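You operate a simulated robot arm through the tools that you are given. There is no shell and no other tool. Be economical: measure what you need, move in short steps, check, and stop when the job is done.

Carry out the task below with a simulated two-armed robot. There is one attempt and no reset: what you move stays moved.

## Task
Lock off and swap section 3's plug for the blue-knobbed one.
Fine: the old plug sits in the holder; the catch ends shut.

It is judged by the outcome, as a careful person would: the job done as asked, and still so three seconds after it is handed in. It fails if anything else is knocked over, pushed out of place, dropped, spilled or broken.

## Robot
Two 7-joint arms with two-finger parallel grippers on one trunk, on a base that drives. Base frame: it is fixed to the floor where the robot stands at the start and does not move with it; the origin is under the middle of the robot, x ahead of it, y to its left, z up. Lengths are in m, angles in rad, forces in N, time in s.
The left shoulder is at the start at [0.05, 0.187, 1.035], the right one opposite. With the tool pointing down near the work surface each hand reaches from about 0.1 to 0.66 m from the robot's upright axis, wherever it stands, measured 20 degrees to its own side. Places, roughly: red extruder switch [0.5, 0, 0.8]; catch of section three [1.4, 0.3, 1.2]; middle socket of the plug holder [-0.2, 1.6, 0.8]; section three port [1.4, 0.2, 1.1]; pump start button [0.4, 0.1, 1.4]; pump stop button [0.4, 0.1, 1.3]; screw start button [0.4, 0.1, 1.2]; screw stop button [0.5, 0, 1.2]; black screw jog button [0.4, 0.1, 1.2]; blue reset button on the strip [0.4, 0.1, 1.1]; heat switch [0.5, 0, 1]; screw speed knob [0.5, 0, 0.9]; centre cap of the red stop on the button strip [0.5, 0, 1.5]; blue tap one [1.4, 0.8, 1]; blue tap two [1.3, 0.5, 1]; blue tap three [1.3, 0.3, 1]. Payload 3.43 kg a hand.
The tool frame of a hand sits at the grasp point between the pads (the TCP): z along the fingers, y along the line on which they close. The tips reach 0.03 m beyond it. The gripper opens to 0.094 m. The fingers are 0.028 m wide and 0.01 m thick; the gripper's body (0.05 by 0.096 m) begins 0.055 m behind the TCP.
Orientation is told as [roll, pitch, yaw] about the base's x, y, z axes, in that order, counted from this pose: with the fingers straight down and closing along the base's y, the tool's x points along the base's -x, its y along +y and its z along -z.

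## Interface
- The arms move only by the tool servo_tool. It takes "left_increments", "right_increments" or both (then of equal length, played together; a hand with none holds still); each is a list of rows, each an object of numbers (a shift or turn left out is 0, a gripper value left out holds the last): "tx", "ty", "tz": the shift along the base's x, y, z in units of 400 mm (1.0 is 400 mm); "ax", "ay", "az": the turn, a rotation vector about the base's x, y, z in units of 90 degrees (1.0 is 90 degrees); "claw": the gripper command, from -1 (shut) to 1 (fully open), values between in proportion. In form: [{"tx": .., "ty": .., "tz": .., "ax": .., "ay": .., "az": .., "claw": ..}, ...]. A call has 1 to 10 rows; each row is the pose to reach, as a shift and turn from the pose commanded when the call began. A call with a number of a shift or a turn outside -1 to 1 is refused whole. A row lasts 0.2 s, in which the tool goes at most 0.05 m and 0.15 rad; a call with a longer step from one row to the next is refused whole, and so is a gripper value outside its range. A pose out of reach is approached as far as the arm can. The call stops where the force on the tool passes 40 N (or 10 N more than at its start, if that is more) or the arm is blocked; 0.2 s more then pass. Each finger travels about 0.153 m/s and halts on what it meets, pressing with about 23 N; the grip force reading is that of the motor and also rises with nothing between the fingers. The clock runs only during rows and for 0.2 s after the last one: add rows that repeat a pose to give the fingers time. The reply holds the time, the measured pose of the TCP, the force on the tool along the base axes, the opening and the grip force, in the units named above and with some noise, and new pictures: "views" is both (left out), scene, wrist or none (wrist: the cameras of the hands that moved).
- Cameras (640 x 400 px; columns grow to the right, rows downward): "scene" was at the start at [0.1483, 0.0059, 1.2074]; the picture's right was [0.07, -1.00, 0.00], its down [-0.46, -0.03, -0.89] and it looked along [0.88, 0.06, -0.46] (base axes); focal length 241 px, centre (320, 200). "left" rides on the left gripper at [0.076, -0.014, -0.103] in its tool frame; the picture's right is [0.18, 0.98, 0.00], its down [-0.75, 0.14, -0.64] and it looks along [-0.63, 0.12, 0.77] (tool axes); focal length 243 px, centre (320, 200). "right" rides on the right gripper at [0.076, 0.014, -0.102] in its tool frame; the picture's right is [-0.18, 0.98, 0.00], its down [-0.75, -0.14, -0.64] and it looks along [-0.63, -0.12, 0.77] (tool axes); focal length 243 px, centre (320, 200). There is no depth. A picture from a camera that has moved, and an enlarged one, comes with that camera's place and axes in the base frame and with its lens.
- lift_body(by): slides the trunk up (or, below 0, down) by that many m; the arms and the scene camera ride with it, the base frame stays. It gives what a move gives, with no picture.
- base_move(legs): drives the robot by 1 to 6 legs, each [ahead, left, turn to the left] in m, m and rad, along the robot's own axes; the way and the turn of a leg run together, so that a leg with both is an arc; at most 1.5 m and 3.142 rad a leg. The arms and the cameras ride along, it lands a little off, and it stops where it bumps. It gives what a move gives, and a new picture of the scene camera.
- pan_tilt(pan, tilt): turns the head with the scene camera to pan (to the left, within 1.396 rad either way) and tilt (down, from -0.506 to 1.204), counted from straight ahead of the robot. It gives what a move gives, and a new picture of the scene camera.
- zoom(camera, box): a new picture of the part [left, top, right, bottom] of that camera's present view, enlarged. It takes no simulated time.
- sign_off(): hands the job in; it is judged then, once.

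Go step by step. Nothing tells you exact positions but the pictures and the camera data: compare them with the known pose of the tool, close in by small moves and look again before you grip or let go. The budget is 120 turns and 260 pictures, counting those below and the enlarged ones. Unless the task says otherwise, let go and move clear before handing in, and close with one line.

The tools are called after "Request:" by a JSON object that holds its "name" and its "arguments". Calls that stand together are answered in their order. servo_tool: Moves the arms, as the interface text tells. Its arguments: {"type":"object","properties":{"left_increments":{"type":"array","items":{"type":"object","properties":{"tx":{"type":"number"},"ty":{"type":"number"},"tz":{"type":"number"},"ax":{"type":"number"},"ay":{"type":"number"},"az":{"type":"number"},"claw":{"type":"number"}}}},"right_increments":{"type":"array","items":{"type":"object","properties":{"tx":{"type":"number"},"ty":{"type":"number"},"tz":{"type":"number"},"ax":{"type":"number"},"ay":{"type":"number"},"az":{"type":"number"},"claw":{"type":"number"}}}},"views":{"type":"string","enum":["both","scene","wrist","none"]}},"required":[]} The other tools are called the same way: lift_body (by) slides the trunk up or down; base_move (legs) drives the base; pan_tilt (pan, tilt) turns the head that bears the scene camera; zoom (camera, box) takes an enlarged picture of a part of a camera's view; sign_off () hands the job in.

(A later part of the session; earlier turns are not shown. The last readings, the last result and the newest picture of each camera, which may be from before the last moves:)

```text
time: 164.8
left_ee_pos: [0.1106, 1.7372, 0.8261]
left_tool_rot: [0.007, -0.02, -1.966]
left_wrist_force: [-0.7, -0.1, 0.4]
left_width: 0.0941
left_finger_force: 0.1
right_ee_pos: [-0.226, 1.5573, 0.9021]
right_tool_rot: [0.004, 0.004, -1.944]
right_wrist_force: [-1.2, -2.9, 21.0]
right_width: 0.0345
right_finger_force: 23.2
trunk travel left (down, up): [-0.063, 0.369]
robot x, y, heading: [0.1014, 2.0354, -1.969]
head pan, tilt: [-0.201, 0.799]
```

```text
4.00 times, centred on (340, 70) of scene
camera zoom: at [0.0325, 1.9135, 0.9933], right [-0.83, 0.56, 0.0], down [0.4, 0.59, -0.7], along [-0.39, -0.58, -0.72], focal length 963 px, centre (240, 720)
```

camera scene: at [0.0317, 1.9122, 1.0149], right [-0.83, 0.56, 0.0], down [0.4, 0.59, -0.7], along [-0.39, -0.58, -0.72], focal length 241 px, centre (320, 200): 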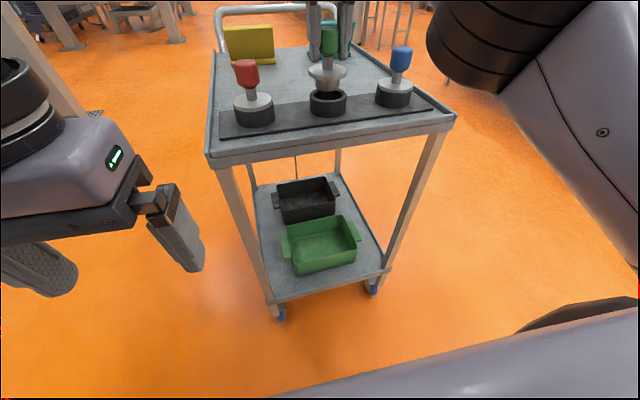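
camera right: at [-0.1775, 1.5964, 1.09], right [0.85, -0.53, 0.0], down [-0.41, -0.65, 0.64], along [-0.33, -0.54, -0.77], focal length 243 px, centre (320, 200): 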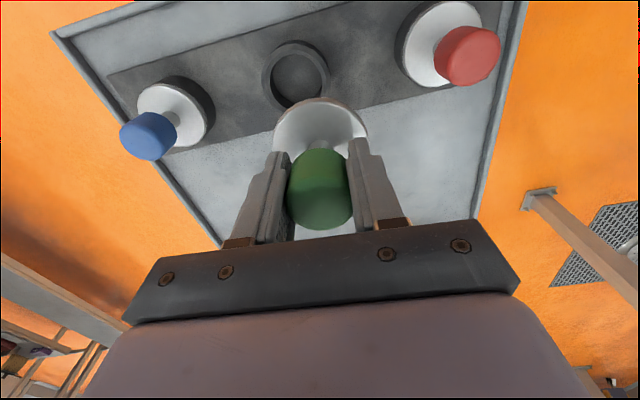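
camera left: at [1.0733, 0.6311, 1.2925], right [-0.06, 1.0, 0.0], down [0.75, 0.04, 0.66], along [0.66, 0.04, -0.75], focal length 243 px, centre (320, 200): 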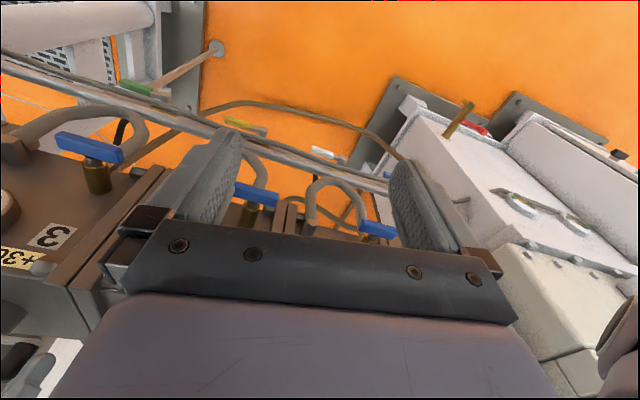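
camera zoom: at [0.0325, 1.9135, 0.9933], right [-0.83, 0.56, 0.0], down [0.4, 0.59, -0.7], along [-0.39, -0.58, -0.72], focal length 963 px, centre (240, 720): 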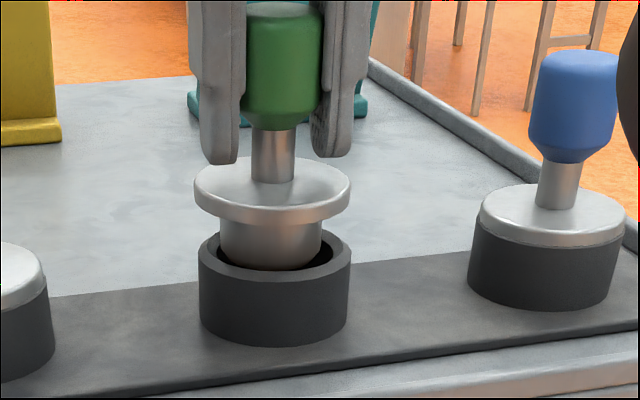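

Request:
{"name": "lift_body", "arguments": {"by": 0.008}}

Request:
{"name": "servo_tool", "arguments": {"right_increments": [{"tx": -0.004, "ty": 0.006}, {"tx": -0.006, "ty": 0.012}, {"tx": -0.006, "ty": 0.012}], "views": "none"}}

Request:
{"name": "lift_body", "arguments": {"by": -0.01}}

Request:
{"name": "zoom", "arguments": {"camera": "scene", "box": [300, 20, 380, 120]}}

```text
time: 165.3
left_ee_pos: [0.1095, 1.7354, 0.8317]
left_tool_rot: [0.006, -0.019, -1.964]
left_wrist_force: [0.3, 0.3, 0.4]
left_width: 0.0942
left_finger_force: 0.1
right_ee_pos: [-0.2269, 1.556, 0.9059]
right_tool_rot: [0.004, 0.011, -1.942]
right_wrist_force: [0.9, -0.6, -1.7]
right_width: 0.0345
right_finger_force: 23.0
trunk travel left (down, up): [-0.071, 0.361]
robot x, y, heading: [0.1054, 2.032, -1.972]
head pan, tilt: [-0.201, 0.799]
```

```text
time: 166.1
left_ee_pos: [0.1104, 1.7351, 0.8321]
left_tool_rot: [0.006, -0.016, -1.965]
left_wrist_force: [-0.2, 1.0, 0.7]
left_width: 0.0939
left_finger_force: 0.0
right_ee_pos: [-0.2287, 1.5575, 0.9082]
right_tool_rot: [0.007, 0.011, -1.945]
right_wrist_force: [0.2, 0.3, -1.7]
right_width: 0.0344
right_finger_force: 22.8
right hand out of reach, approached as far as the arm can: row 2, 3
trunk travel left (down, up): [-0.071, 0.361]
robot x, y, heading: [0.1031, 2.0322, -1.97]
head pan, tilt: [-0.201, 0.799]
```

```text
time: 166.7
left_ee_pos: [0.1099, 1.7378, 0.8222]
left_tool_rot: [0.007, -0.017, -1.964]
left_wrist_force: [-0.6, 0.1, -0.6]
left_width: 0.094
left_finger_force: 0.0
right_ee_pos: [-0.2293, 1.5591, 0.8977]
right_tool_rot: [0.007, 0.008, -1.946]
right_wrist_force: [-0.5, 0.3, -2.6]
right_width: 0.0345
right_finger_force: 22.4
trunk travel left (down, up): [-0.061, 0.371]
robot x, y, heading: [0.1029, 2.0311, -1.968]
head pan, tilt: [-0.201, 0.799]
```

```text
4.00 times, centred on (340, 70) of scene
camera zoom: at [0.0317, 1.9123, 0.9909], right [-0.83, 0.56, 0.0], down [0.4, 0.59, -0.7], along [-0.39, -0.58, -0.72], focal length 963 px, centre (240, 720)
```

zoom: 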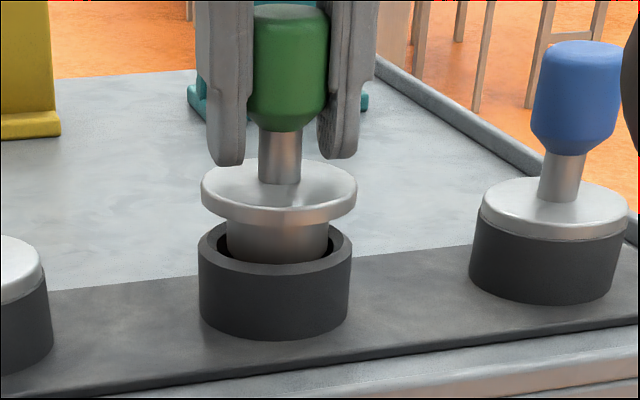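

No contact force now, so the spigot has entered the socket. I'll lower until it seats.

Request:
{"name": "lift_body", "arguments": {"by": -0.008}}

Request:
{"name": "lift_body", "arguments": {"by": -0.006}}

Request:
{"name": "zoom", "arguments": {"camera": "scene", "box": [300, 10, 380, 110]}}

```text
time: 167.3
left_ee_pos: [0.11, 1.7365, 0.8146]
left_tool_rot: [0.007, -0.018, -1.964]
left_wrist_force: [0.5, 0.5, 0.3]
left_width: 0.0941
left_finger_force: 0.1
right_ee_pos: [-0.2299, 1.5594, 0.8888]
right_tool_rot: [0.006, 0.008, -1.945]
right_wrist_force: [-0.3, -0.6, -3.0]
right_width: 0.0345
right_finger_force: 23.3
trunk travel left (down, up): [-0.053, 0.379]
robot x, y, heading: [0.0999, 2.031, -1.966]
head pan, tilt: [-0.201, 0.799]
```

```text
time: 167.8
left_ee_pos: [0.1098, 1.7368, 0.8084]
left_tool_rot: [0.007, -0.019, -1.966]
left_wrist_force: [0.0, -0.1, -0.1]
left_width: 0.094
left_finger_force: 0.1
right_ee_pos: [-0.2303, 1.5575, 0.8835]
right_tool_rot: [0.004, 0.009, -1.944]
right_wrist_force: [-0.5, 0.1, -2.1]
right_width: 0.0347
right_finger_force: 22.7
trunk travel left (down, up): [-0.047, 0.385]
robot x, y, heading: [0.1051, 2.0312, -1.968]
head pan, tilt: [-0.201, 0.799]
```

```text
4.00 times, centred on (340, 60) of scene
camera zoom: at [0.0317, 1.9123, 0.9769], right [-0.83, 0.56, 0.0], down [0.4, 0.59, -0.7], along [-0.39, -0.58, -0.72], focal length 963 px, centre (240, 760)
```

zoom: 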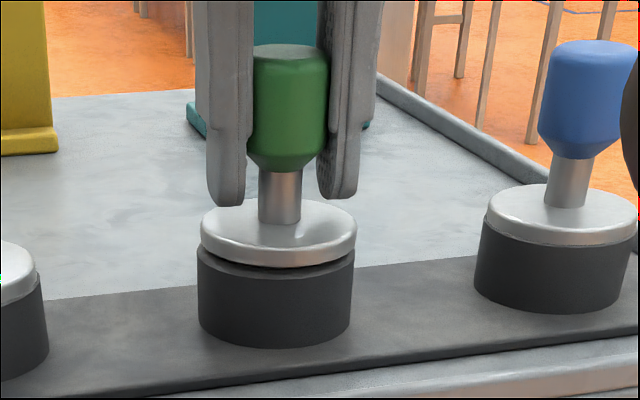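

Almost seated, with a 3 mm gap. I'll do the last bit, then release.

Request:
{"name": "lift_body", "arguments": {"by": -0.005}}

Request:
{"name": "servo_tool", "arguments": {"right_increments": [{"claw": -0.1}, {"claw": 0.3}, {"claw": 0.3}], "views": "none"}}

Request:
{"name": "zoom", "arguments": {"camera": "scene", "box": [300, 10, 380, 110]}}

```text
time: 168.4
left_ee_pos: [0.1094, 1.7358, 0.8049]
left_tool_rot: [0.006, -0.016, -1.965]
left_wrist_force: [-0.1, -0.2, 0.0]
left_width: 0.0939
left_finger_force: 0.1
right_ee_pos: [-0.2302, 1.5585, 0.8784]
right_tool_rot: [0.006, 0.01, -1.944]
right_wrist_force: [-0.8, -0.8, -0.1]
right_width: 0.0345
right_finger_force: 23.3
trunk travel left (down, up): [-0.042, 0.39]
robot x, y, heading: [0.0995, 2.0329, -1.969]
head pan, tilt: [-0.201, 0.799]
```

```text
time: 169.2
left_ee_pos: [0.1093, 1.7357, 0.8032]
left_tool_rot: [0.007, -0.017, -1.965]
left_wrist_force: [0.2, -0.1, -0.2]
left_width: 0.0941
left_finger_force: 0.0
right_ee_pos: [-0.2297, 1.5575, 0.8793]
right_tool_rot: [0.005, 0.009, -1.943]
right_wrist_force: [-0.6, 0.4, 0.1]
right_width: 0.0611
right_finger_force: 0.0
trunk travel left (down, up): [-0.042, 0.39]
robot x, y, heading: [0.0988, 2.0325, -1.971]
head pan, tilt: [-0.201, 0.799]
```

```text
4.00 times, centred on (340, 60) of scene
camera zoom: at [0.0318, 1.9124, 0.972], right [-0.83, 0.56, 0.0], down [0.4, 0.59, -0.7], along [-0.39, -0.58, -0.72], focal length 963 px, centre (240, 760)
```

zoom: 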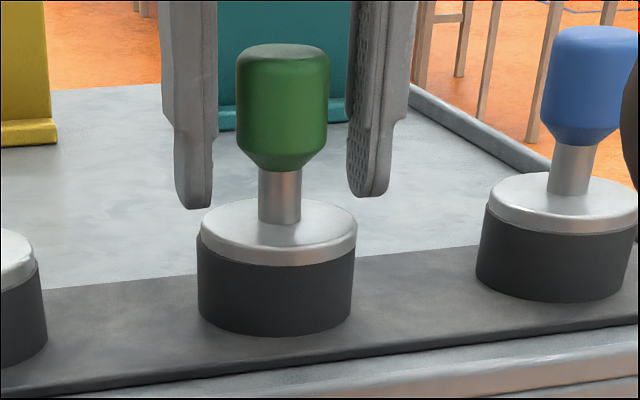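

The old plug sits flush in the middle socket. I'll raise up and shift across to the blue one.

Request:
{"name": "lift_body", "arguments": {"by": 0.1}}

Request:
{"name": "base_move", "arguments": {"legs": [[0, -0.12, 0]]}}

Request:
{"name": "zoom", "arguments": {"camera": "right", "box": [160, 0, 480, 200]}}

Request:
{"name": "zoom", "arguments": {"camera": "scene", "box": [240, 0, 440, 140]}}

```text
time: 170.5
left_ee_pos: [0.1099, 1.7364, 0.9044]
left_tool_rot: [0.006, -0.017, -1.964]
left_wrist_force: [-0.2, 0.0, 0.4]
left_width: 0.0939
left_finger_force: 0.0
right_ee_pos: [-0.2305, 1.5586, 0.9799]
right_tool_rot: [0.005, 0.009, -1.944]
right_wrist_force: [0.4, 0.9, 0.9]
right_width: 0.061
right_finger_force: 0.0
trunk travel left (down, up): [-0.142, 0.29]
robot x, y, heading: [0.1012, 2.0343, -1.971]
head pan, tilt: [-0.201, 0.799]
```

```text
time: 171.8
left_ee_pos: [0.0014, 1.7825, 0.9025]
left_tool_rot: [0.007, -0.018, -1.959]
left_wrist_force: [0.6, 0.2, -0.3]
left_width: 0.0939
left_finger_force: 0.1
right_ee_pos: [-0.3381, 1.6037, 0.9791]
right_tool_rot: [0.005, 0.008, -1.939]
right_wrist_force: [0.6, -0.3, -0.4]
right_width: 0.0612
right_finger_force: 0.1
trunk travel left (down, up): [-0.142, 0.29]
robot x, y, heading: [-0.0099, 2.0793, -1.962]
head pan, tilt: [-0.201, 0.799]
camera scene: at [-0.0788, 1.9585, 1.072], right [-0.83, 0.56, 0.0], down [0.4, 0.59, -0.7], along [-0.39, -0.58, -0.72], focal length 241 px, centre (320, 200)
```

scene: 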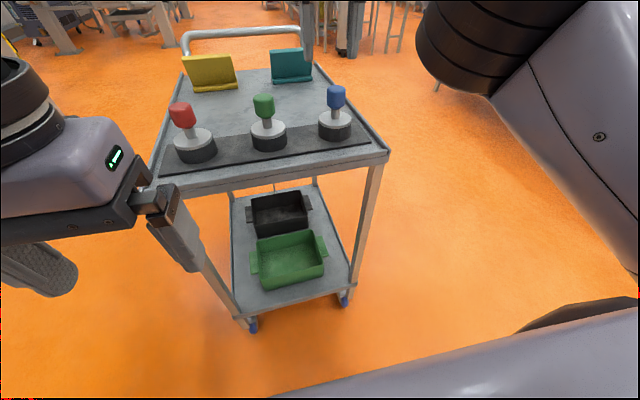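

```text
2.00 times, centred on (320, 100) of right
camera zoom: at [-0.2987, 1.6682, 1.0821], right [0.85, -0.53, 0.0], down [-0.41, -0.66, 0.63], along [-0.33, -0.54, -0.77], focal length 485 px, centre (320, 400)
```

zoom: 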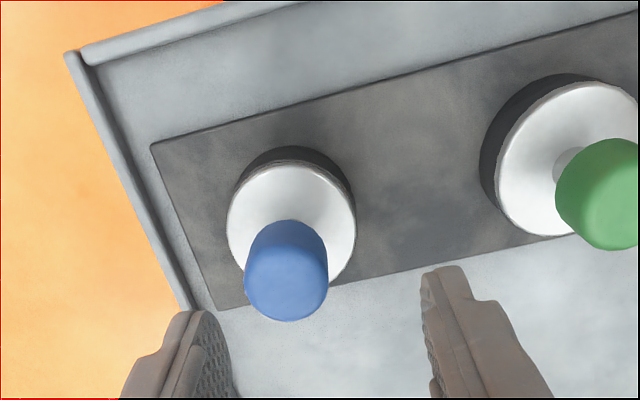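

```text
2.86 times, centred on (340, 70) of scene
camera zoom: at [-0.0788, 1.9585, 1.072], right [-0.83, 0.56, 0.0], down [0.4, 0.59, -0.7], along [-0.39, -0.58, -0.72], focal length 688 px, centre (263, 571)
```

zoom: 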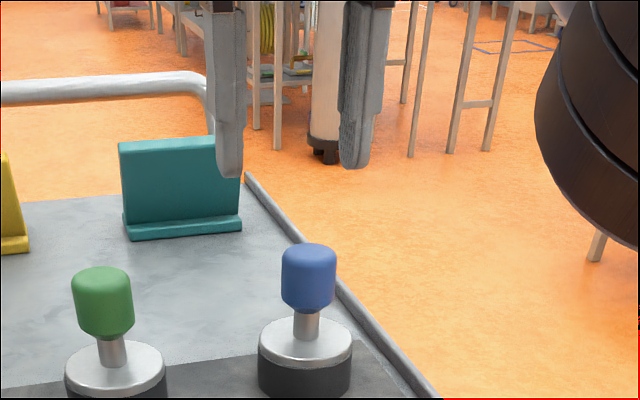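

The blue knob triangulates to (-0.359, 1.597, 0.878). I'll correct with the arm and confirm.

Request:
{"name": "servo_tool", "arguments": {"right_increments": [{"tx": -0.026, "ty": -0.008}, {"tx": -0.0525, "ty": -0.017}, {"tx": -0.0525, "ty": -0.017}], "views": "none"}}

Request:
{"name": "lift_body", "arguments": {"by": -0.04}}

Request:
{"name": "zoom", "arguments": {"camera": "right", "box": [160, 40, 480, 240]}}

Request:
{"name": "zoom", "arguments": {"camera": "scene", "box": [240, 0, 440, 140]}}

```text
time: 172.6
left_ee_pos: [0.0006, 1.7827, 0.9044]
left_tool_rot: [0.008, -0.017, -1.961]
left_wrist_force: [-0.6, 0.5, -0.6]
left_width: 0.0936
left_finger_force: 0.0
right_ee_pos: [-0.3527, 1.6029, 0.9756]
right_tool_rot: [0.004, 0.008, -1.939]
right_wrist_force: [-0.4, 0.0, 0.3]
right_width: 0.0614
right_finger_force: 0.1
right hand out of reach, approached as far as the arm can: row 1, 2, 3
trunk travel left (down, up): [-0.142, 0.29]
robot x, y, heading: [-0.0118, 2.0812, -1.959]
head pan, tilt: [-0.201, 0.799]
```

```text
time: 173.4
left_ee_pos: [-0.0007, 1.7831, 0.8627]
left_tool_rot: [0.007, -0.021, -1.96]
left_wrist_force: [0.2, -0.5, 0.9]
left_width: 0.0943
left_finger_force: 0.1
right_ee_pos: [-0.3519, 1.6038, 0.9367]
right_tool_rot: [0.004, 0.009, -1.939]
right_wrist_force: [0.2, 0.6, 0.3]
right_width: 0.0612
right_finger_force: 0.0
trunk travel left (down, up): [-0.102, 0.33]
robot x, y, heading: [-0.0083, 2.0818, -1.964]
head pan, tilt: [-0.201, 0.799]
```

```text
2.00 times, centred on (320, 140) of right
camera zoom: at [-0.3132, 1.669, 1.0392], right [0.85, -0.53, 0.0], down [-0.41, -0.66, 0.63], along [-0.33, -0.54, -0.77], focal length 485 px, centre (320, 320)
```

zoom: 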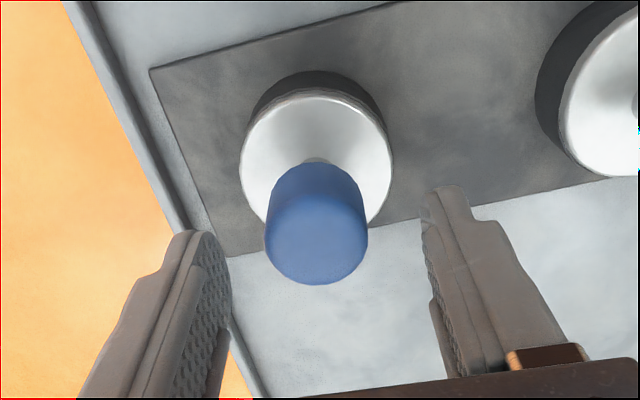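

```text
2.86 times, centred on (340, 70) of scene
camera zoom: at [-0.0787, 1.9586, 1.032], right [-0.83, 0.56, 0.0], down [0.4, 0.59, -0.7], along [-0.39, -0.58, -0.72], focal length 688 px, centre (263, 571)
```

zoom: 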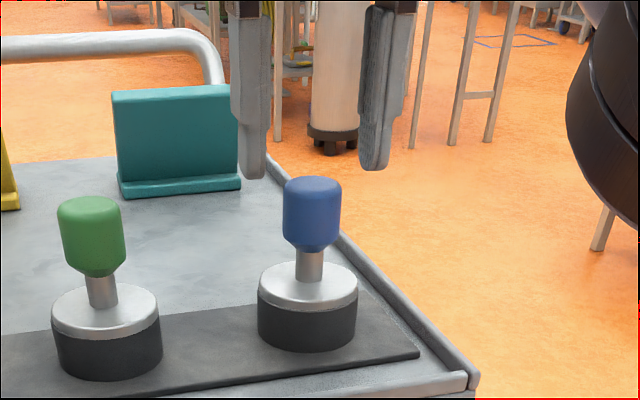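

The knob is about 9 mm ahead and 4 mm right of the grip point, so I'll nudge the base by that much, then descend and grip.

Request:
{"name": "base_move", "arguments": {"legs": [[0.009, -0.004, 0]]}}

Request:
{"name": "lift_body", "arguments": {"by": -0.057}}

Request:
{"name": "zoom", "arguments": {"camera": "right", "box": [160, 40, 480, 240]}}

```text
time: 174.1
left_ee_pos: [-0.0067, 1.776, 0.8624]
left_tool_rot: [0.008, -0.018, -1.96]
left_wrist_force: [-0.4, -0.2, -0.2]
left_width: 0.094
left_finger_force: 0.0
right_ee_pos: [-0.3598, 1.596, 0.9353]
right_tool_rot: [0.006, 0.009, -1.938]
right_wrist_force: [0.1, -0.2, 0.3]
right_width: 0.0612
right_finger_force: 0.0
trunk travel left (down, up): [-0.102, 0.33]
robot x, y, heading: [-0.0177, 2.073, -1.962]
head pan, tilt: [-0.201, 0.799]
camera scene: at [-0.0856, 1.9517, 1.032], right [-0.83, 0.56, 0.0], down [0.4, 0.59, -0.7], along [-0.39, -0.58, -0.72], focal length 241 px, centre (320, 200)
```

scene: 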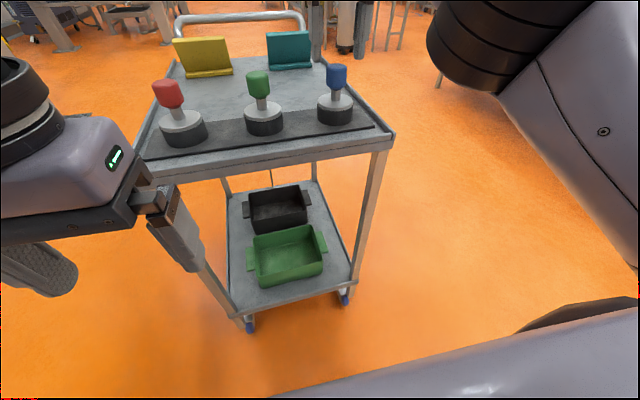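

```text
time: 175.1
left_ee_pos: [-0.0063, 1.7752, 0.8066]
left_tool_rot: [0.007, -0.019, -1.96]
left_wrist_force: [0.3, -0.1, -0.5]
left_width: 0.0942
left_finger_force: 0.0
right_ee_pos: [-0.3595, 1.5978, 0.879]
right_tool_rot: [0.006, 0.008, -1.937]
right_wrist_force: [-0.2, -0.4, 0.3]
right_width: 0.0612
right_finger_force: 0.0
trunk travel left (down, up): [-0.045, 0.387]
robot x, y, heading: [-0.0158, 2.0733, -1.956]
head pan, tilt: [-0.201, 0.799]
```

```text
2.00 times, centred on (320, 140) of right
camera zoom: at [-0.3201, 1.6621, 0.9822], right [0.85, -0.52, 0.0], down [-0.41, -0.66, 0.63], along [-0.33, -0.54, -0.77], focal length 485 px, centre (320, 320)
```

zoom: 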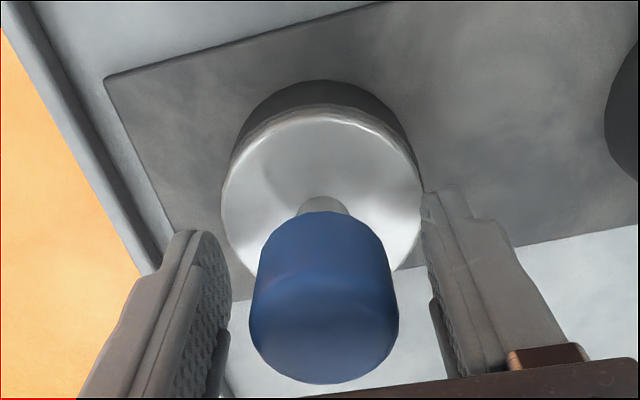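

The knob is centred between the fingers. I'll grip and lift it out.

Request:
{"name": "servo_tool", "arguments": {"right_increments": [{"claw": -0.2}, {"claw": -1}, {"claw": -1}, {"claw": -1}], "views": "none"}}

Request:
{"name": "lift_body", "arguments": {"by": 0.15}}

Request:
{"name": "zoom", "arguments": {"camera": "right", "box": [0, 0, 640, 400]}}

Request:
{"name": "zoom", "arguments": {"camera": "scene", "box": [120, 0, 440, 200]}}

```text
time: 176.1
left_ee_pos: [-0.0069, 1.776, 0.8065]
left_tool_rot: [0.008, -0.018, -1.959]
left_wrist_force: [-0.2, 0.8, 0.4]
left_width: 0.094
left_finger_force: 0.1
right_ee_pos: [-0.3611, 1.5956, 0.8795]
right_tool_rot: [0.005, 0.008, -1.938]
right_wrist_force: [0.0, -0.4, 1.8]
right_width: 0.0359
right_finger_force: 23.6
trunk travel left (down, up): [-0.045, 0.387]
robot x, y, heading: [-0.016, 2.0713, -1.965]
head pan, tilt: [-0.201, 0.799]
```

```text
time: 177.8
left_ee_pos: [-0.0069, 1.7754, 0.9565]
left_tool_rot: [0.007, -0.017, -1.959]
left_wrist_force: [-1.2, -1.2, -0.4]
left_width: 0.094
left_finger_force: 0.2
right_ee_pos: [-0.3594, 1.5971, 1.028]
right_tool_rot: [0.005, 0.01, -1.938]
right_wrist_force: [-0.2, -0.2, -2.1]
right_width: 0.0358
right_finger_force: 23.0
trunk travel left (down, up): [-0.195, 0.237]
robot x, y, heading: [-0.0143, 2.07, -1.964]
head pan, tilt: [-0.201, 0.799]
```

```text
1.00 times, centred on (320, 200) of right
camera zoom: at [-0.3202, 1.6618, 1.1319], right [0.85, -0.52, 0.0], down [-0.41, -0.66, 0.63], along [-0.33, -0.54, -0.77], focal length 243 px, centre (320, 200)
```

zoom: 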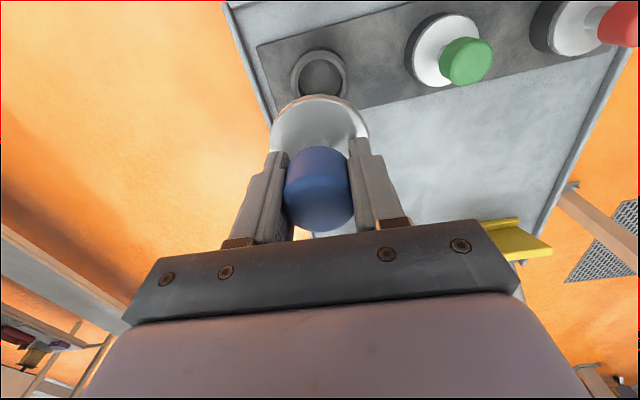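

```text
2.00 times, centred on (280, 100) of scene
camera zoom: at [-0.0858, 1.9515, 1.1249], right [-0.83, 0.56, 0.0], down [0.4, 0.59, -0.7], along [-0.39, -0.58, -0.72], focal length 482 px, centre (400, 400)
```

zoom: 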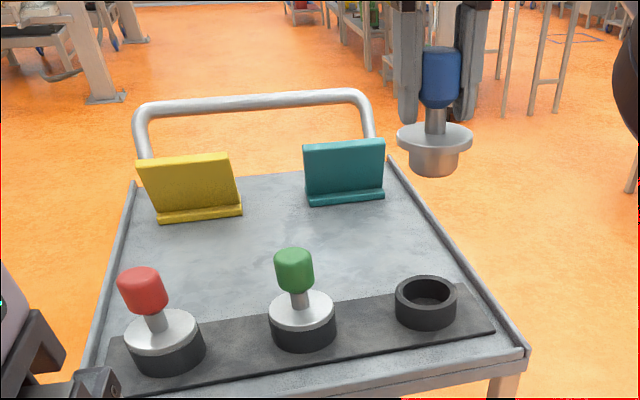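

I have the blue plug. I'll raise the trunk and drive back by an inland path so the elbow stays clear of the strip.

Request:
{"name": "lift_body", "arguments": {"by": 0.235}}

Request:
{"name": "base_move", "arguments": {"legs": [[-0.15, 0, 0], [0, 0.48, 0], [0, 0, 0.394], [0.73, 0, 0], [0, 0, 1.44], [0, -0.4, 0]]}}

Request:
{"name": "pan_tilt", "arguments": {"pan": -0.25, "tilt": 0.45}}

```text
time: 180.3
left_ee_pos: [-0.007, 1.7772, 1.1908]
left_tool_rot: [0.005, -0.019, -1.958]
left_wrist_force: [0.9, -0.2, -0.2]
left_width: 0.094
left_finger_force: 0.0
right_ee_pos: [-0.3604, 1.596, 1.2635]
right_tool_rot: [0.006, 0.01, -1.939]
right_wrist_force: [-0.5, 1.4, -1.3]
right_width: 0.0356
right_finger_force: 23.4
trunk travel left (down, up): [-0.43, 0.002]
robot x, y, heading: [-0.0155, 2.073, -1.962]
head pan, tilt: [-0.201, 0.799]
```

```text
time: 194.6
left_ee_pos: [0.7463, 0.9973, 1.1915]
left_tool_rot: [0.007, -0.018, -0.048]
left_wrist_force: [-0.1, -0.8, -0.1]
left_width: 0.0941
left_finger_force: 0.1
right_ee_pos: [1.0343, 0.7245, 1.2636]
right_tool_rot: [0.004, 0.008, -0.024]
right_wrist_force: [0.6, -0.5, -2.6]
right_width: 0.0355
right_finger_force: 22.9
trunk travel left (down, up): [-0.43, 0.002]
robot x, y, heading: [0.466, 0.886, -0.048]
head pan, tilt: [-0.201, 0.799]
camera scene: at [0.606, 0.865, 1.3599], right [-0.25, -0.97, 0.0], down [-0.69, 0.18, -0.7], along [0.68, -0.17, -0.72], focal length 241 px, centre (320, 200)
```

scene: 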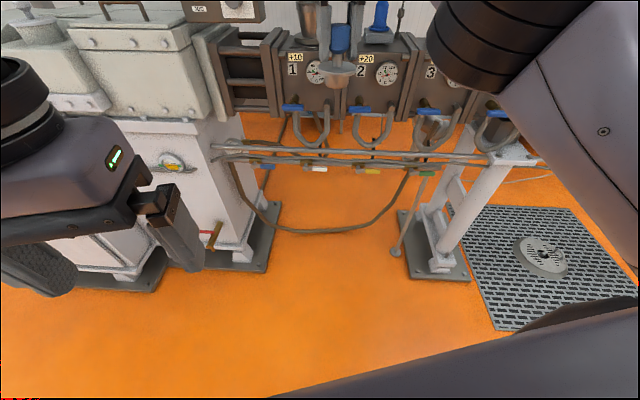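

```text
time: 195.5
left_ee_pos: [0.7468, 0.9966, 1.1908]
left_tool_rot: [0.007, -0.018, -0.047]
left_wrist_force: [0.5, 0.4, -1.3]
left_width: 0.0937
left_finger_force: 0.1
right_ee_pos: [1.0344, 0.7269, 1.2632]
right_tool_rot: [0.006, 0.009, -0.026]
right_wrist_force: [0.8, 0.7, -1.6]
right_width: 0.0357
right_finger_force: 22.8
trunk travel left (down, up): [-0.43, 0.002]
robot x, y, heading: [0.4719, 0.8919, -0.049]
head pan, tilt: [-0.25, 0.45]
camera scene: at [0.6157, 0.8583, 1.3903], right [-0.3, -0.96, 0.0], down [-0.42, 0.13, -0.9], along [0.86, -0.27, -0.44], focal length 241 px, centre (320, 200)
```

scene: 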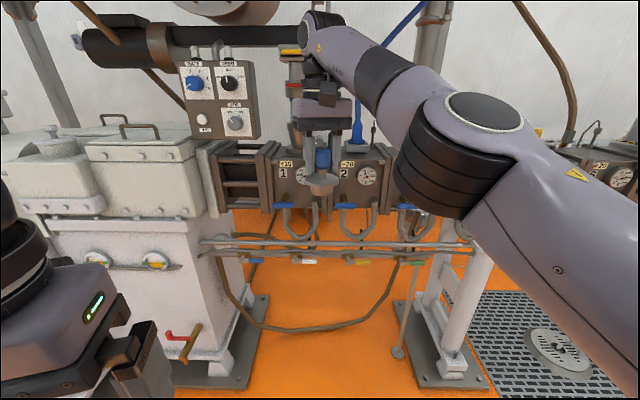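

The barrel is ahead again. I'll raise the hand so the plug clears the open catch handle, then drive back into the working position, stopping short.

Request:
{"name": "servo_tool", "arguments": {"right_increments": [{"tz": 0.06}, {"tz": 0.12, "ty": -0.05}, {"tz": 0.16, "ty": -0.1}, {"tz": 0.16, "ty": -0.14}], "views": "none"}}

Request:
{"name": "base_move", "arguments": {"legs": [[0, 0, -0.082], [0, -0.286, 0], [0.3, 0, 0]]}}

Request:
{"name": "zoom", "arguments": {"camera": "right", "box": [0, 0, 640, 400]}}

```text
time: 196.5
left_ee_pos: [0.7476, 0.9968, 1.1922]
left_tool_rot: [0.005, -0.017, -0.048]
left_wrist_force: [-0.3, -0.4, -0.4]
left_width: 0.0941
left_finger_force: 0.1
right_ee_pos: [1.0106, 0.6777, 1.3193]
right_tool_rot: [0.006, 0.01, -0.026]
right_wrist_force: [-0.5, 0.5, -2.3]
right_width: 0.0356
right_finger_force: 22.5
right hand out of reach, approached as far as the arm can: row 1, 2, 3, 4
trunk travel left (down, up): [-0.43, 0.002]
robot x, y, heading: [0.4677, 0.8916, -0.05]
head pan, tilt: [-0.25, 0.45]
```

```text
time: 200.5
left_ee_pos: [1.0009, 0.6504, 1.1917]
left_tool_rot: [0.008, -0.018, -0.129]
left_wrist_force: [-0.7, 0.4, -0.4]
left_width: 0.0941
left_finger_force: 0.1
right_ee_pos: [1.2372, 0.3096, 1.3183]
right_tool_rot: [0.004, 0.01, -0.108]
right_wrist_force: [-0.6, 0.0, -2.8]
right_width: 0.0355
right_finger_force: 23.5
trunk travel left (down, up): [-0.43, 0.002]
robot x, y, heading: [0.7152, 0.5681, -0.138]
head pan, tilt: [-0.25, 0.45]
camera scene: at [0.8599, 0.5222, 1.3903], right [-0.37, -0.93, 0.0], down [-0.4, 0.16, -0.9], along [0.83, -0.34, -0.44], focal length 241 px, centre (320, 200)
```

scene: 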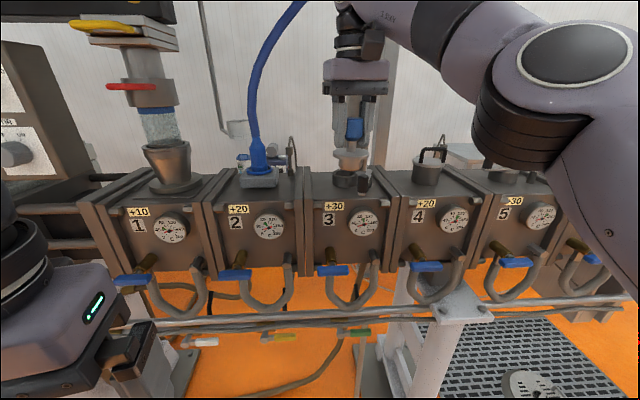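

```text
1.00 times, centred on (320, 200) of right
camera zoom: at [1.1636, 0.3321, 1.4219], right [0.29, 0.96, 0.0], down [0.74, -0.23, 0.63], along [0.61, -0.18, -0.77], focal length 243 px, centre (320, 200)
```

zoom: 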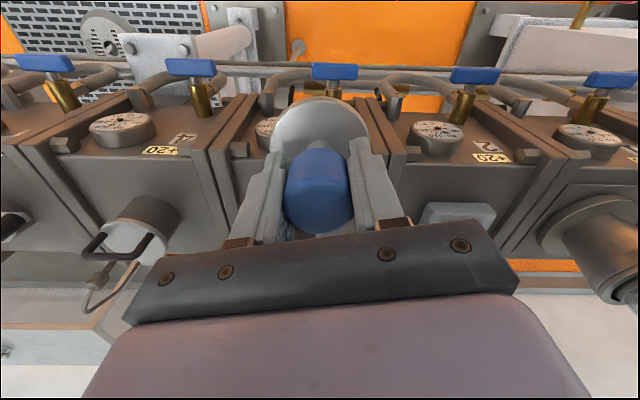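

I'll drive the remaining distance ahead, then centre with the arm.

Request:
{"name": "base_move", "arguments": {"legs": [[0.178, 0, 0]]}}

Request:
{"name": "servo_tool", "arguments": {"right_increments": [{"ty": -0.05, "tx": -0.01}, {"ty": -0.1, "tx": -0.015}, {"ty": -0.14, "tx": -0.02}], "views": "wrist"}}

Request:
{"name": "zoom", "arguments": {"camera": "scene", "box": [310, 80, 460, 240]}}

```text
time: 202.0
left_ee_pos: [1.1781, 0.6265, 1.1909]
left_tool_rot: [0.007, -0.017, -0.133]
left_wrist_force: [0.4, -0.4, 0.1]
left_width: 0.0938
left_finger_force: 0.1
right_ee_pos: [1.4118, 0.2846, 1.3189]
right_tool_rot: [0.006, 0.011, -0.109]
right_wrist_force: [-0.2, -0.7, -2.8]
right_width: 0.0353
right_finger_force: 22.6
trunk travel left (down, up): [-0.43, 0.002]
robot x, y, heading: [0.8928, 0.5421, -0.136]
head pan, tilt: [-0.25, 0.45]
camera scene: at [1.0354, 0.498, 1.3903], right [-0.38, -0.93, 0.0], down [-0.4, 0.16, -0.9], along [0.83, -0.34, -0.44], focal length 241 px, centre (320, 200)
```

scene: 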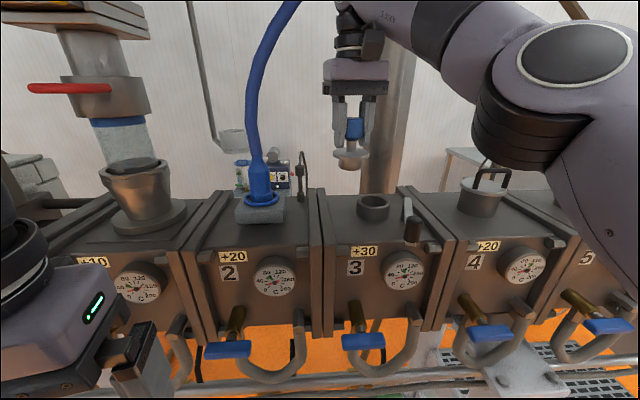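

```text
time: 202.8
left_ee_pos: [1.1761, 0.6254, 1.1927]
left_tool_rot: [0.007, -0.018, -0.132]
left_wrist_force: [-0.6, -0.4, 0.3]
left_width: 0.094
left_finger_force: 0.1
right_ee_pos: [1.4025, 0.2288, 1.3194]
right_tool_rot: [0.005, 0.009, -0.11]
right_wrist_force: [-0.2, -0.1, -2.2]
right_width: 0.0351
right_finger_force: 23.4
trunk travel left (down, up): [-0.43, 0.002]
robot x, y, heading: [0.8902, 0.5403, -0.138]
head pan, tilt: [-0.25, 0.45]
camera right: at [1.3289, 0.2508, 1.4217], right [0.29, 0.96, 0.0], down [0.74, -0.23, 0.63], along [0.61, -0.18, -0.77], focal length 243 px, centre (320, 200)
```

right: 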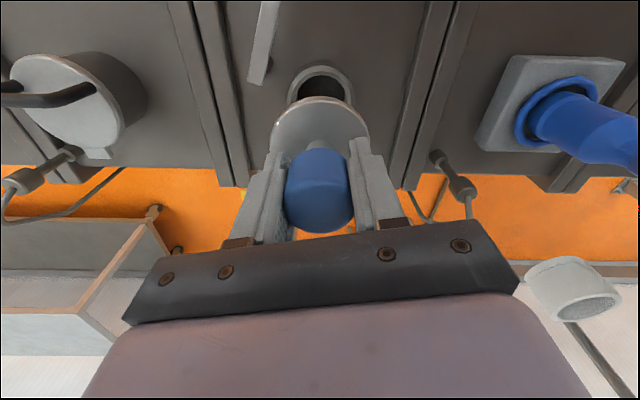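

```text
2.50 times, centred on (385, 160) of scene
camera zoom: at [1.0346, 0.4976, 1.3904], right [-0.38, -0.93, 0.0], down [-0.4, 0.16, -0.9], along [0.83, -0.34, -0.44], focal length 602 px, centre (158, 300)
```

zoom: 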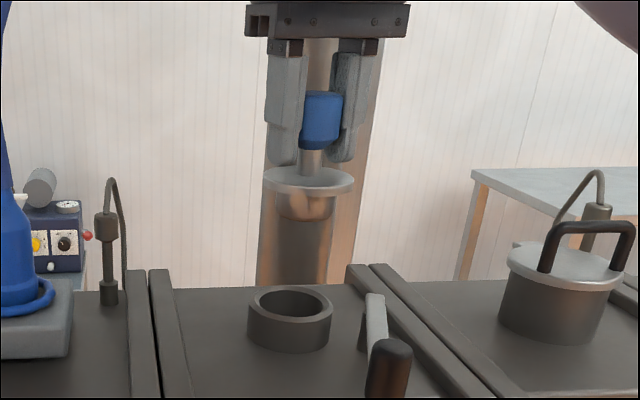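

This matches the picture from just after removal. I'll align to (1.405, 0.2285) and lower near the rim to check.

Request:
{"name": "servo_tool", "arguments": {"right_increments": [{"tx": 0.006, "tz": -0.05}, {"tx": 0.006, "tz": -0.1}, {"tx": 0.006, "tz": -0.14}, {"tx": 0.006, "tz": -0.165}, {"tx": 0.006, "tz": -0.165}], "views": "none"}}

Request:
{"name": "zoom", "arguments": {"camera": "scene", "box": [340, 110, 420, 210]}}

Request:
{"name": "zoom", "arguments": {"camera": "right", "box": [260, 40, 380, 140]}}

```text
time: 204.0
left_ee_pos: [1.1773, 0.6267, 1.1916]
left_tool_rot: [0.008, -0.017, -0.134]
left_wrist_force: [-0.6, 0.3, 0.6]
left_width: 0.0941
left_finger_force: 0.0
right_ee_pos: [1.4057, 0.2284, 1.2542]
right_tool_rot: [0.005, 0.009, -0.11]
right_wrist_force: [-0.8, 0.2, -2.6]
right_width: 0.0357
right_finger_force: 22.7
trunk travel left (down, up): [-0.43, 0.002]
robot x, y, heading: [0.8936, 0.5397, -0.136]
head pan, tilt: [-0.25, 0.45]
```

```text
4.00 times, centred on (380, 160) of scene
camera zoom: at [1.0347, 0.4982, 1.3904], right [-0.38, -0.93, 0.0], down [-0.4, 0.16, -0.9], along [0.83, -0.34, -0.44], focal length 963 px, centre (80, 360)
```

zoom: 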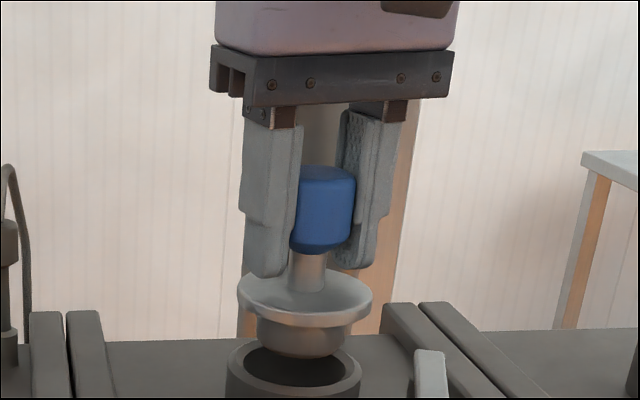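

```text
4.00 times, centred on (320, 90) of right
camera zoom: at [1.3323, 0.2502, 1.3576], right [0.29, 0.96, 0.0], down [0.74, -0.23, 0.63], along [0.61, -0.18, -0.77], focal length 970 px, centre (320, 640)
```

zoom: 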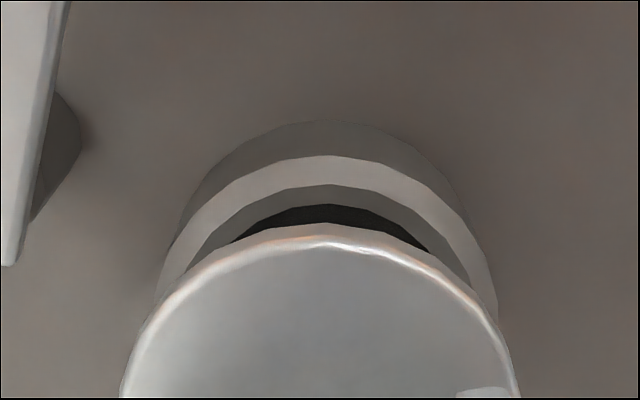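

Request:
{"name": "zoom", "arguments": {"camera": "scene", "box": [345, 150, 425, 230]}}

```text
5.00 times, centred on (385, 190) of scene
camera zoom: at [1.0347, 0.4982, 1.3904], right [-0.38, -0.93, 0.0], down [-0.4, 0.16, -0.9], along [0.83, -0.34, -0.44], focal length 1204 px, centre (-5, 250)
```

zoom: 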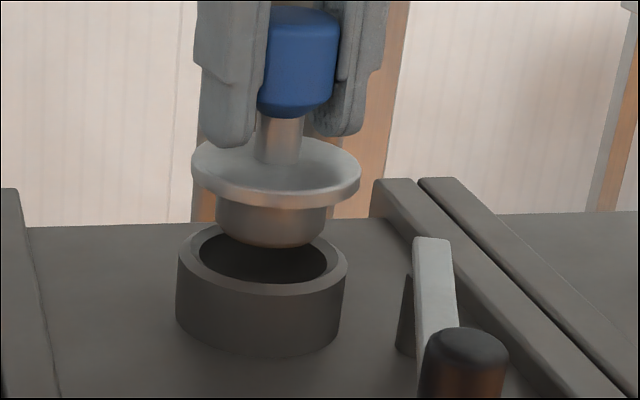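

In this view the flange and rim agree within about 3 mm. I'll shift 2 mm left and lower gently in small steps, watching the force.

Request:
{"name": "servo_tool", "arguments": {"right_increments": [{"tx": -0.002, "ty": 0.005}, {"tx": -0.002, "ty": 0.005, "tz": -0.01}, {"tx": -0.002, "ty": 0.005, "tz": -0.02}, {"tx": -0.002, "ty": 0.005, "tz": -0.03}, {"tx": -0.002, "ty": 0.005, "tz": -0.04}], "views": "none"}}

Request:
{"name": "zoom", "arguments": {"camera": "scene", "box": [345, 150, 425, 230]}}

```text
time: 205.2
left_ee_pos: [1.1766, 0.6248, 1.1922]
left_tool_rot: [0.007, -0.018, -0.133]
left_wrist_force: [0.6, 0.1, 0.2]
left_width: 0.094
left_finger_force: 0.1
right_ee_pos: [1.4048, 0.2293, 1.2352]
right_tool_rot: [0.006, 0.009, -0.108]
right_wrist_force: [0.1, -0.2, -1.9]
right_width: 0.0354
right_finger_force: 22.9
trunk travel left (down, up): [-0.43, 0.002]
robot x, y, heading: [0.8927, 0.5381, -0.138]
head pan, tilt: [-0.25, 0.45]
```

```text
5.00 times, centred on (385, 190) of scene
camera zoom: at [1.0348, 0.498, 1.3904], right [-0.38, -0.93, 0.0], down [-0.4, 0.16, -0.9], along [0.83, -0.34, -0.44], focal length 1204 px, centre (-5, 250)
```

zoom: 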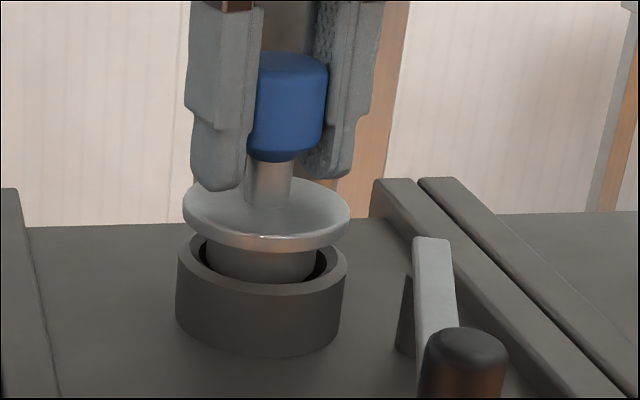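

It has entered freely. I'll lower the last 13 mm, then release.

Request:
{"name": "servo_tool", "arguments": {"right_increments": [{"tz": -0.01}, {"tz": -0.02}, {"tz": -0.03}, {"tz": -0.034}], "views": "none"}}

Request:
{"name": "zoom", "arguments": {"camera": "scene", "box": [345, 150, 425, 230]}}

```text
time: 206.2
left_ee_pos: [1.177, 0.6258, 1.1905]
left_tool_rot: [0.007, -0.017, -0.133]
left_wrist_force: [0.5, 0.4, -0.2]
left_width: 0.094
left_finger_force: 0.0
right_ee_pos: [1.4062, 0.2311, 1.2239]
right_tool_rot: [0.005, 0.008, -0.109]
right_wrist_force: [2.8, -1.6, 0.3]
right_width: 0.0353
right_finger_force: 23.6
trunk travel left (down, up): [-0.43, 0.002]
robot x, y, heading: [0.8919, 0.5413, -0.133]
head pan, tilt: [-0.25, 0.45]
```

```text
5.00 times, centred on (385, 190) of scene
camera zoom: at [1.0351, 0.4977, 1.3903], right [-0.38, -0.93, 0.0], down [-0.4, 0.16, -0.9], along [0.83, -0.34, -0.44], focal length 1204 px, centre (-5, 250)
```

zoom: 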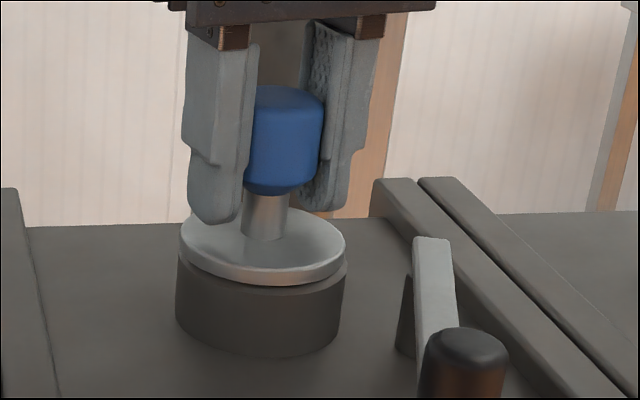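

Request:
{"name": "servo_tool", "arguments": {"right_increments": [{"tz": -0.006}, {"tz": -0.01}, {"tz": -0.01, "claw": 0.0}, {"tz": -0.01, "claw": 0.3}, {"tz": -0.01, "claw": 0.3}, {"tz": 0.06}, {"tz": 0.14}, {"tz": 0.19}], "views": "none"}}

Request:
{"name": "zoom", "arguments": {"camera": "scene", "box": [335, 130, 435, 230]}}

Request:
{"name": "zoom", "arguments": {"camera": "right", "box": [160, 0, 480, 200]}}

```text
time: 208.0
left_ee_pos: [1.1762, 0.627, 1.1918]
left_tool_rot: [0.007, -0.019, -0.133]
left_wrist_force: [0.5, 0.3, -0.5]
left_width: 0.0939
left_finger_force: 0.1
right_ee_pos: [1.4042, 0.2309, 1.2982]
right_tool_rot: [0.004, 0.008, -0.11]
right_wrist_force: [-0.1, 1.2, 0.0]
right_width: 0.0613
right_finger_force: 0.1
trunk travel left (down, up): [-0.43, 0.002]
robot x, y, heading: [0.8935, 0.5393, -0.14]
head pan, tilt: [-0.25, 0.45]
```

```text
4.00 times, centred on (385, 180) of scene
camera zoom: at [1.0342, 0.4985, 1.3904], right [-0.38, -0.93, 0.0], down [-0.4, 0.16, -0.9], along [0.83, -0.34, -0.43], focal length 963 px, centre (60, 280)
```

zoom: 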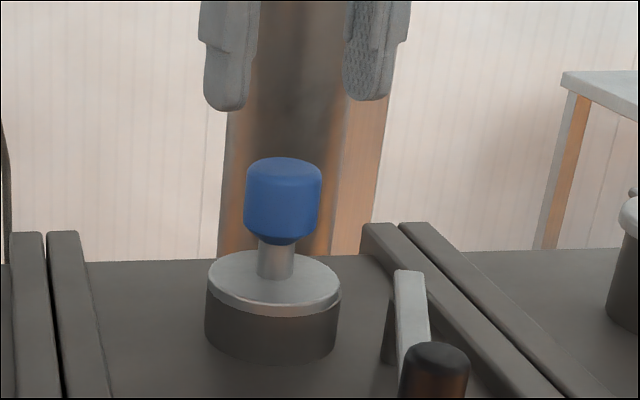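

```text
2.00 times, centred on (320, 100) of right
camera zoom: at [1.3306, 0.2519, 1.4017], right [0.29, 0.96, 0.0], down [0.74, -0.23, 0.64], along [0.61, -0.18, -0.77], focal length 485 px, centre (320, 400)
```

zoom: 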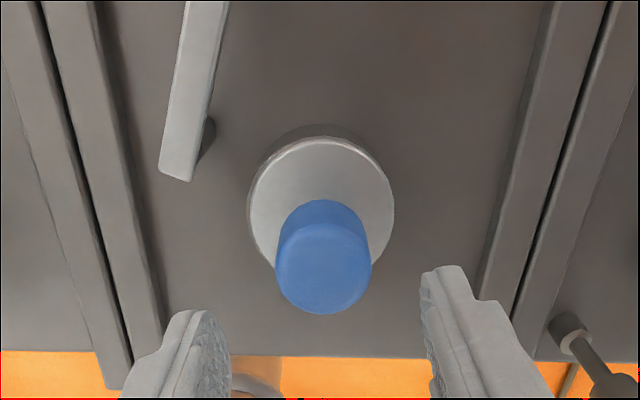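

The blue plug is seated flush. Now I'll return to the catch handle, which is near (1.252, 0.270), and look before gripping.

Request:
{"name": "servo_tool", "arguments": {"right_increments": [{"tx": -0.1, "ty": 0.03}, {"tx": -0.2, "ty": 0.06}, {"tx": -0.3, "ty": 0.085}, {"tx": -0.378, "ty": 0.098}, {"tx": -0.378, "ty": 0.098, "tz": -0.06}], "views": "wrist"}}

Request:
{"name": "zoom", "arguments": {"camera": "scene", "box": [335, 110, 475, 230]}}

```text
time: 209.2
left_ee_pos: [1.1765, 0.6252, 1.1918]
left_tool_rot: [0.008, -0.018, -0.133]
left_wrist_force: [0.1, 0.3, 0.6]
left_width: 0.0939
left_finger_force: 0.1
right_ee_pos: [1.2517, 0.2702, 1.2742]
right_tool_rot: [0.006, 0.01, -0.11]
right_wrist_force: [0.6, 0.0, -0.3]
right_width: 0.0611
right_finger_force: 0.0
trunk travel left (down, up): [-0.43, 0.002]
robot x, y, heading: [0.8923, 0.5453, -0.14]
head pan, tilt: [-0.25, 0.45]
camera right: at [1.1779, 0.292, 1.3773], right [0.29, 0.96, 0.0], down [0.74, -0.23, 0.63], along [0.61, -0.18, -0.77], focal length 243 px, centre (320, 200)
```

right: 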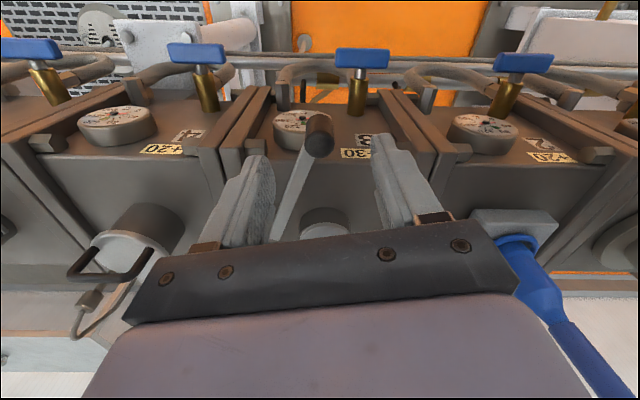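

```text
3.33 times, centred on (405, 170) of scene
camera zoom: at [1.0352, 0.4978, 1.3903], right [-0.38, -0.93, 0.0], down [-0.4, 0.16, -0.9], along [0.83, -0.34, -0.44], focal length 803 px, centre (37, 300)
```

zoom: 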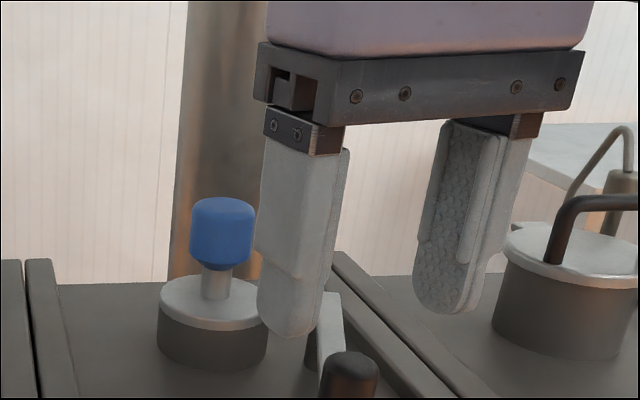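

The handle is at (1.255, 0.270), right below the fingers. I'll descend and grip.

Request:
{"name": "servo_tool", "arguments": {"right_increments": [{"tx": 0.006, "tz": -0.06}, {"tx": 0.008, "tz": -0.128}, {"tx": 0.008, "tz": -0.128, "claw": -0.4}, {"tx": 0.008, "tz": -0.128, "claw": -1}, {"tx": 0.008, "tz": -0.128, "claw": -1}], "views": "none"}}

Request:
{"name": "zoom", "arguments": {"camera": "scene", "box": [335, 110, 475, 230]}}

```text
time: 210.4
left_ee_pos: [1.176, 0.6263, 1.191]
left_tool_rot: [0.007, -0.019, -0.13]
left_wrist_force: [0.3, -0.5, -0.8]
left_width: 0.094
left_finger_force: 0.1
right_ee_pos: [1.2563, 0.2702, 1.2236]
right_tool_rot: [0.003, 0.006, -0.111]
right_wrist_force: [1.0, 0.3, -0.8]
right_width: 0.0216
right_finger_force: 45.2
trunk travel left (down, up): [-0.43, 0.002]
robot x, y, heading: [0.8919, 0.5407, -0.135]
head pan, tilt: [-0.25, 0.45]
```

```text
3.33 times, centred on (405, 170) of scene
camera zoom: at [1.0344, 0.4984, 1.3904], right [-0.38, -0.93, 0.0], down [-0.4, 0.16, -0.9], along [0.83, -0.34, -0.44], focal length 803 px, centre (37, 300)
```

zoom: 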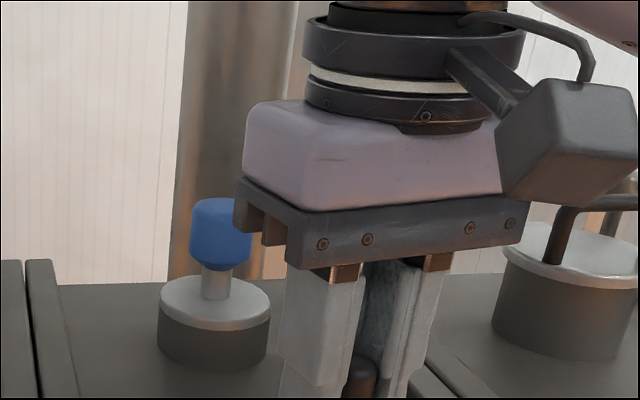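

I have the handle. I'll swing it back along the arc to shut.

Request:
{"name": "servo_tool", "arguments": {"right_increments": [{"tx": 0.03, "ty": 0.032}, {"tx": 0.064, "ty": 0.0595}, {"tx": 0.1, "ty": 0.083}, {"tx": 0.14, "ty": 0.102}, {"tx": 0.181, "ty": 0.1155}, {"tx": 0.224, "ty": 0.124}, {"tx": 0.2675, "ty": 0.128}, {"tx": 0.311, "ty": 0.126}, {"tx": 0.336, "ty": 0.122}, {"tx": 0.36, "ty": 0.117}], "views": "scene"}}

Request:
{"name": "zoom", "arguments": {"camera": "scene", "box": [305, 110, 445, 230]}}

```text
time: 212.6
left_ee_pos: [1.1762, 0.6234, 1.1919]
left_tool_rot: [0.009, -0.017, -0.132]
left_wrist_force: [-0.6, -0.4, 0.4]
left_width: 0.094
left_finger_force: 0.0
right_ee_pos: [1.4028, 0.3132, 1.2253]
right_tool_rot: [0.006, 0.01, -0.112]
right_wrist_force: [-3.3, -11.8, -6.3]
right_width: 0.0213
right_finger_force: 45.6
trunk travel left (down, up): [-0.43, 0.002]
robot x, y, heading: [0.8898, 0.5406, -0.139]
head pan, tilt: [-0.25, 0.45]
camera scene: at [1.0346, 0.4957, 1.3904], right [-0.38, -0.93, 0.0], down [-0.4, 0.17, -0.9], along [0.83, -0.34, -0.44], focal length 241 px, centre (320, 200)
```

scene: 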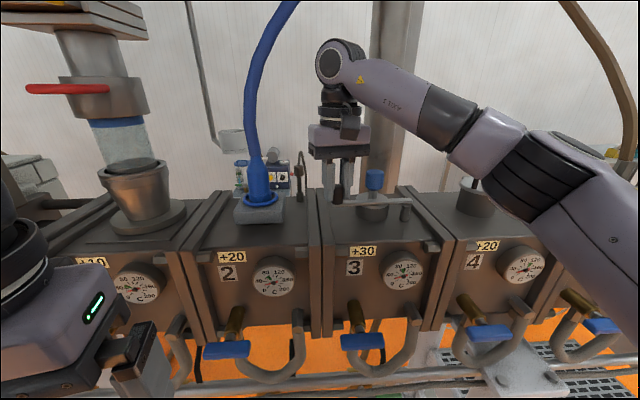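

```text
3.33 times, centred on (375, 170) of scene
camera zoom: at [1.0346, 0.4957, 1.3904], right [-0.38, -0.93, 0.0], down [-0.4, 0.17, -0.9], along [0.83, -0.34, -0.44], focal length 803 px, centre (137, 300)
```

zoom: 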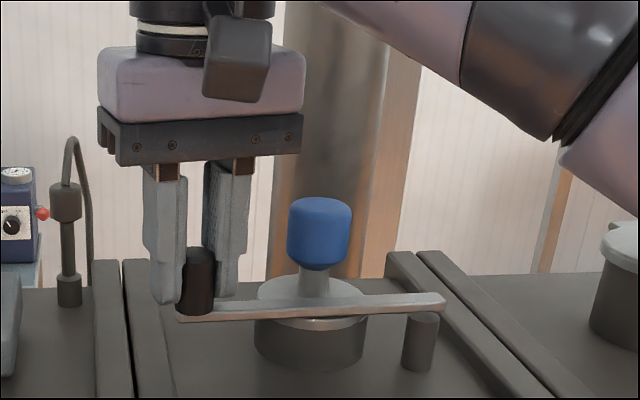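

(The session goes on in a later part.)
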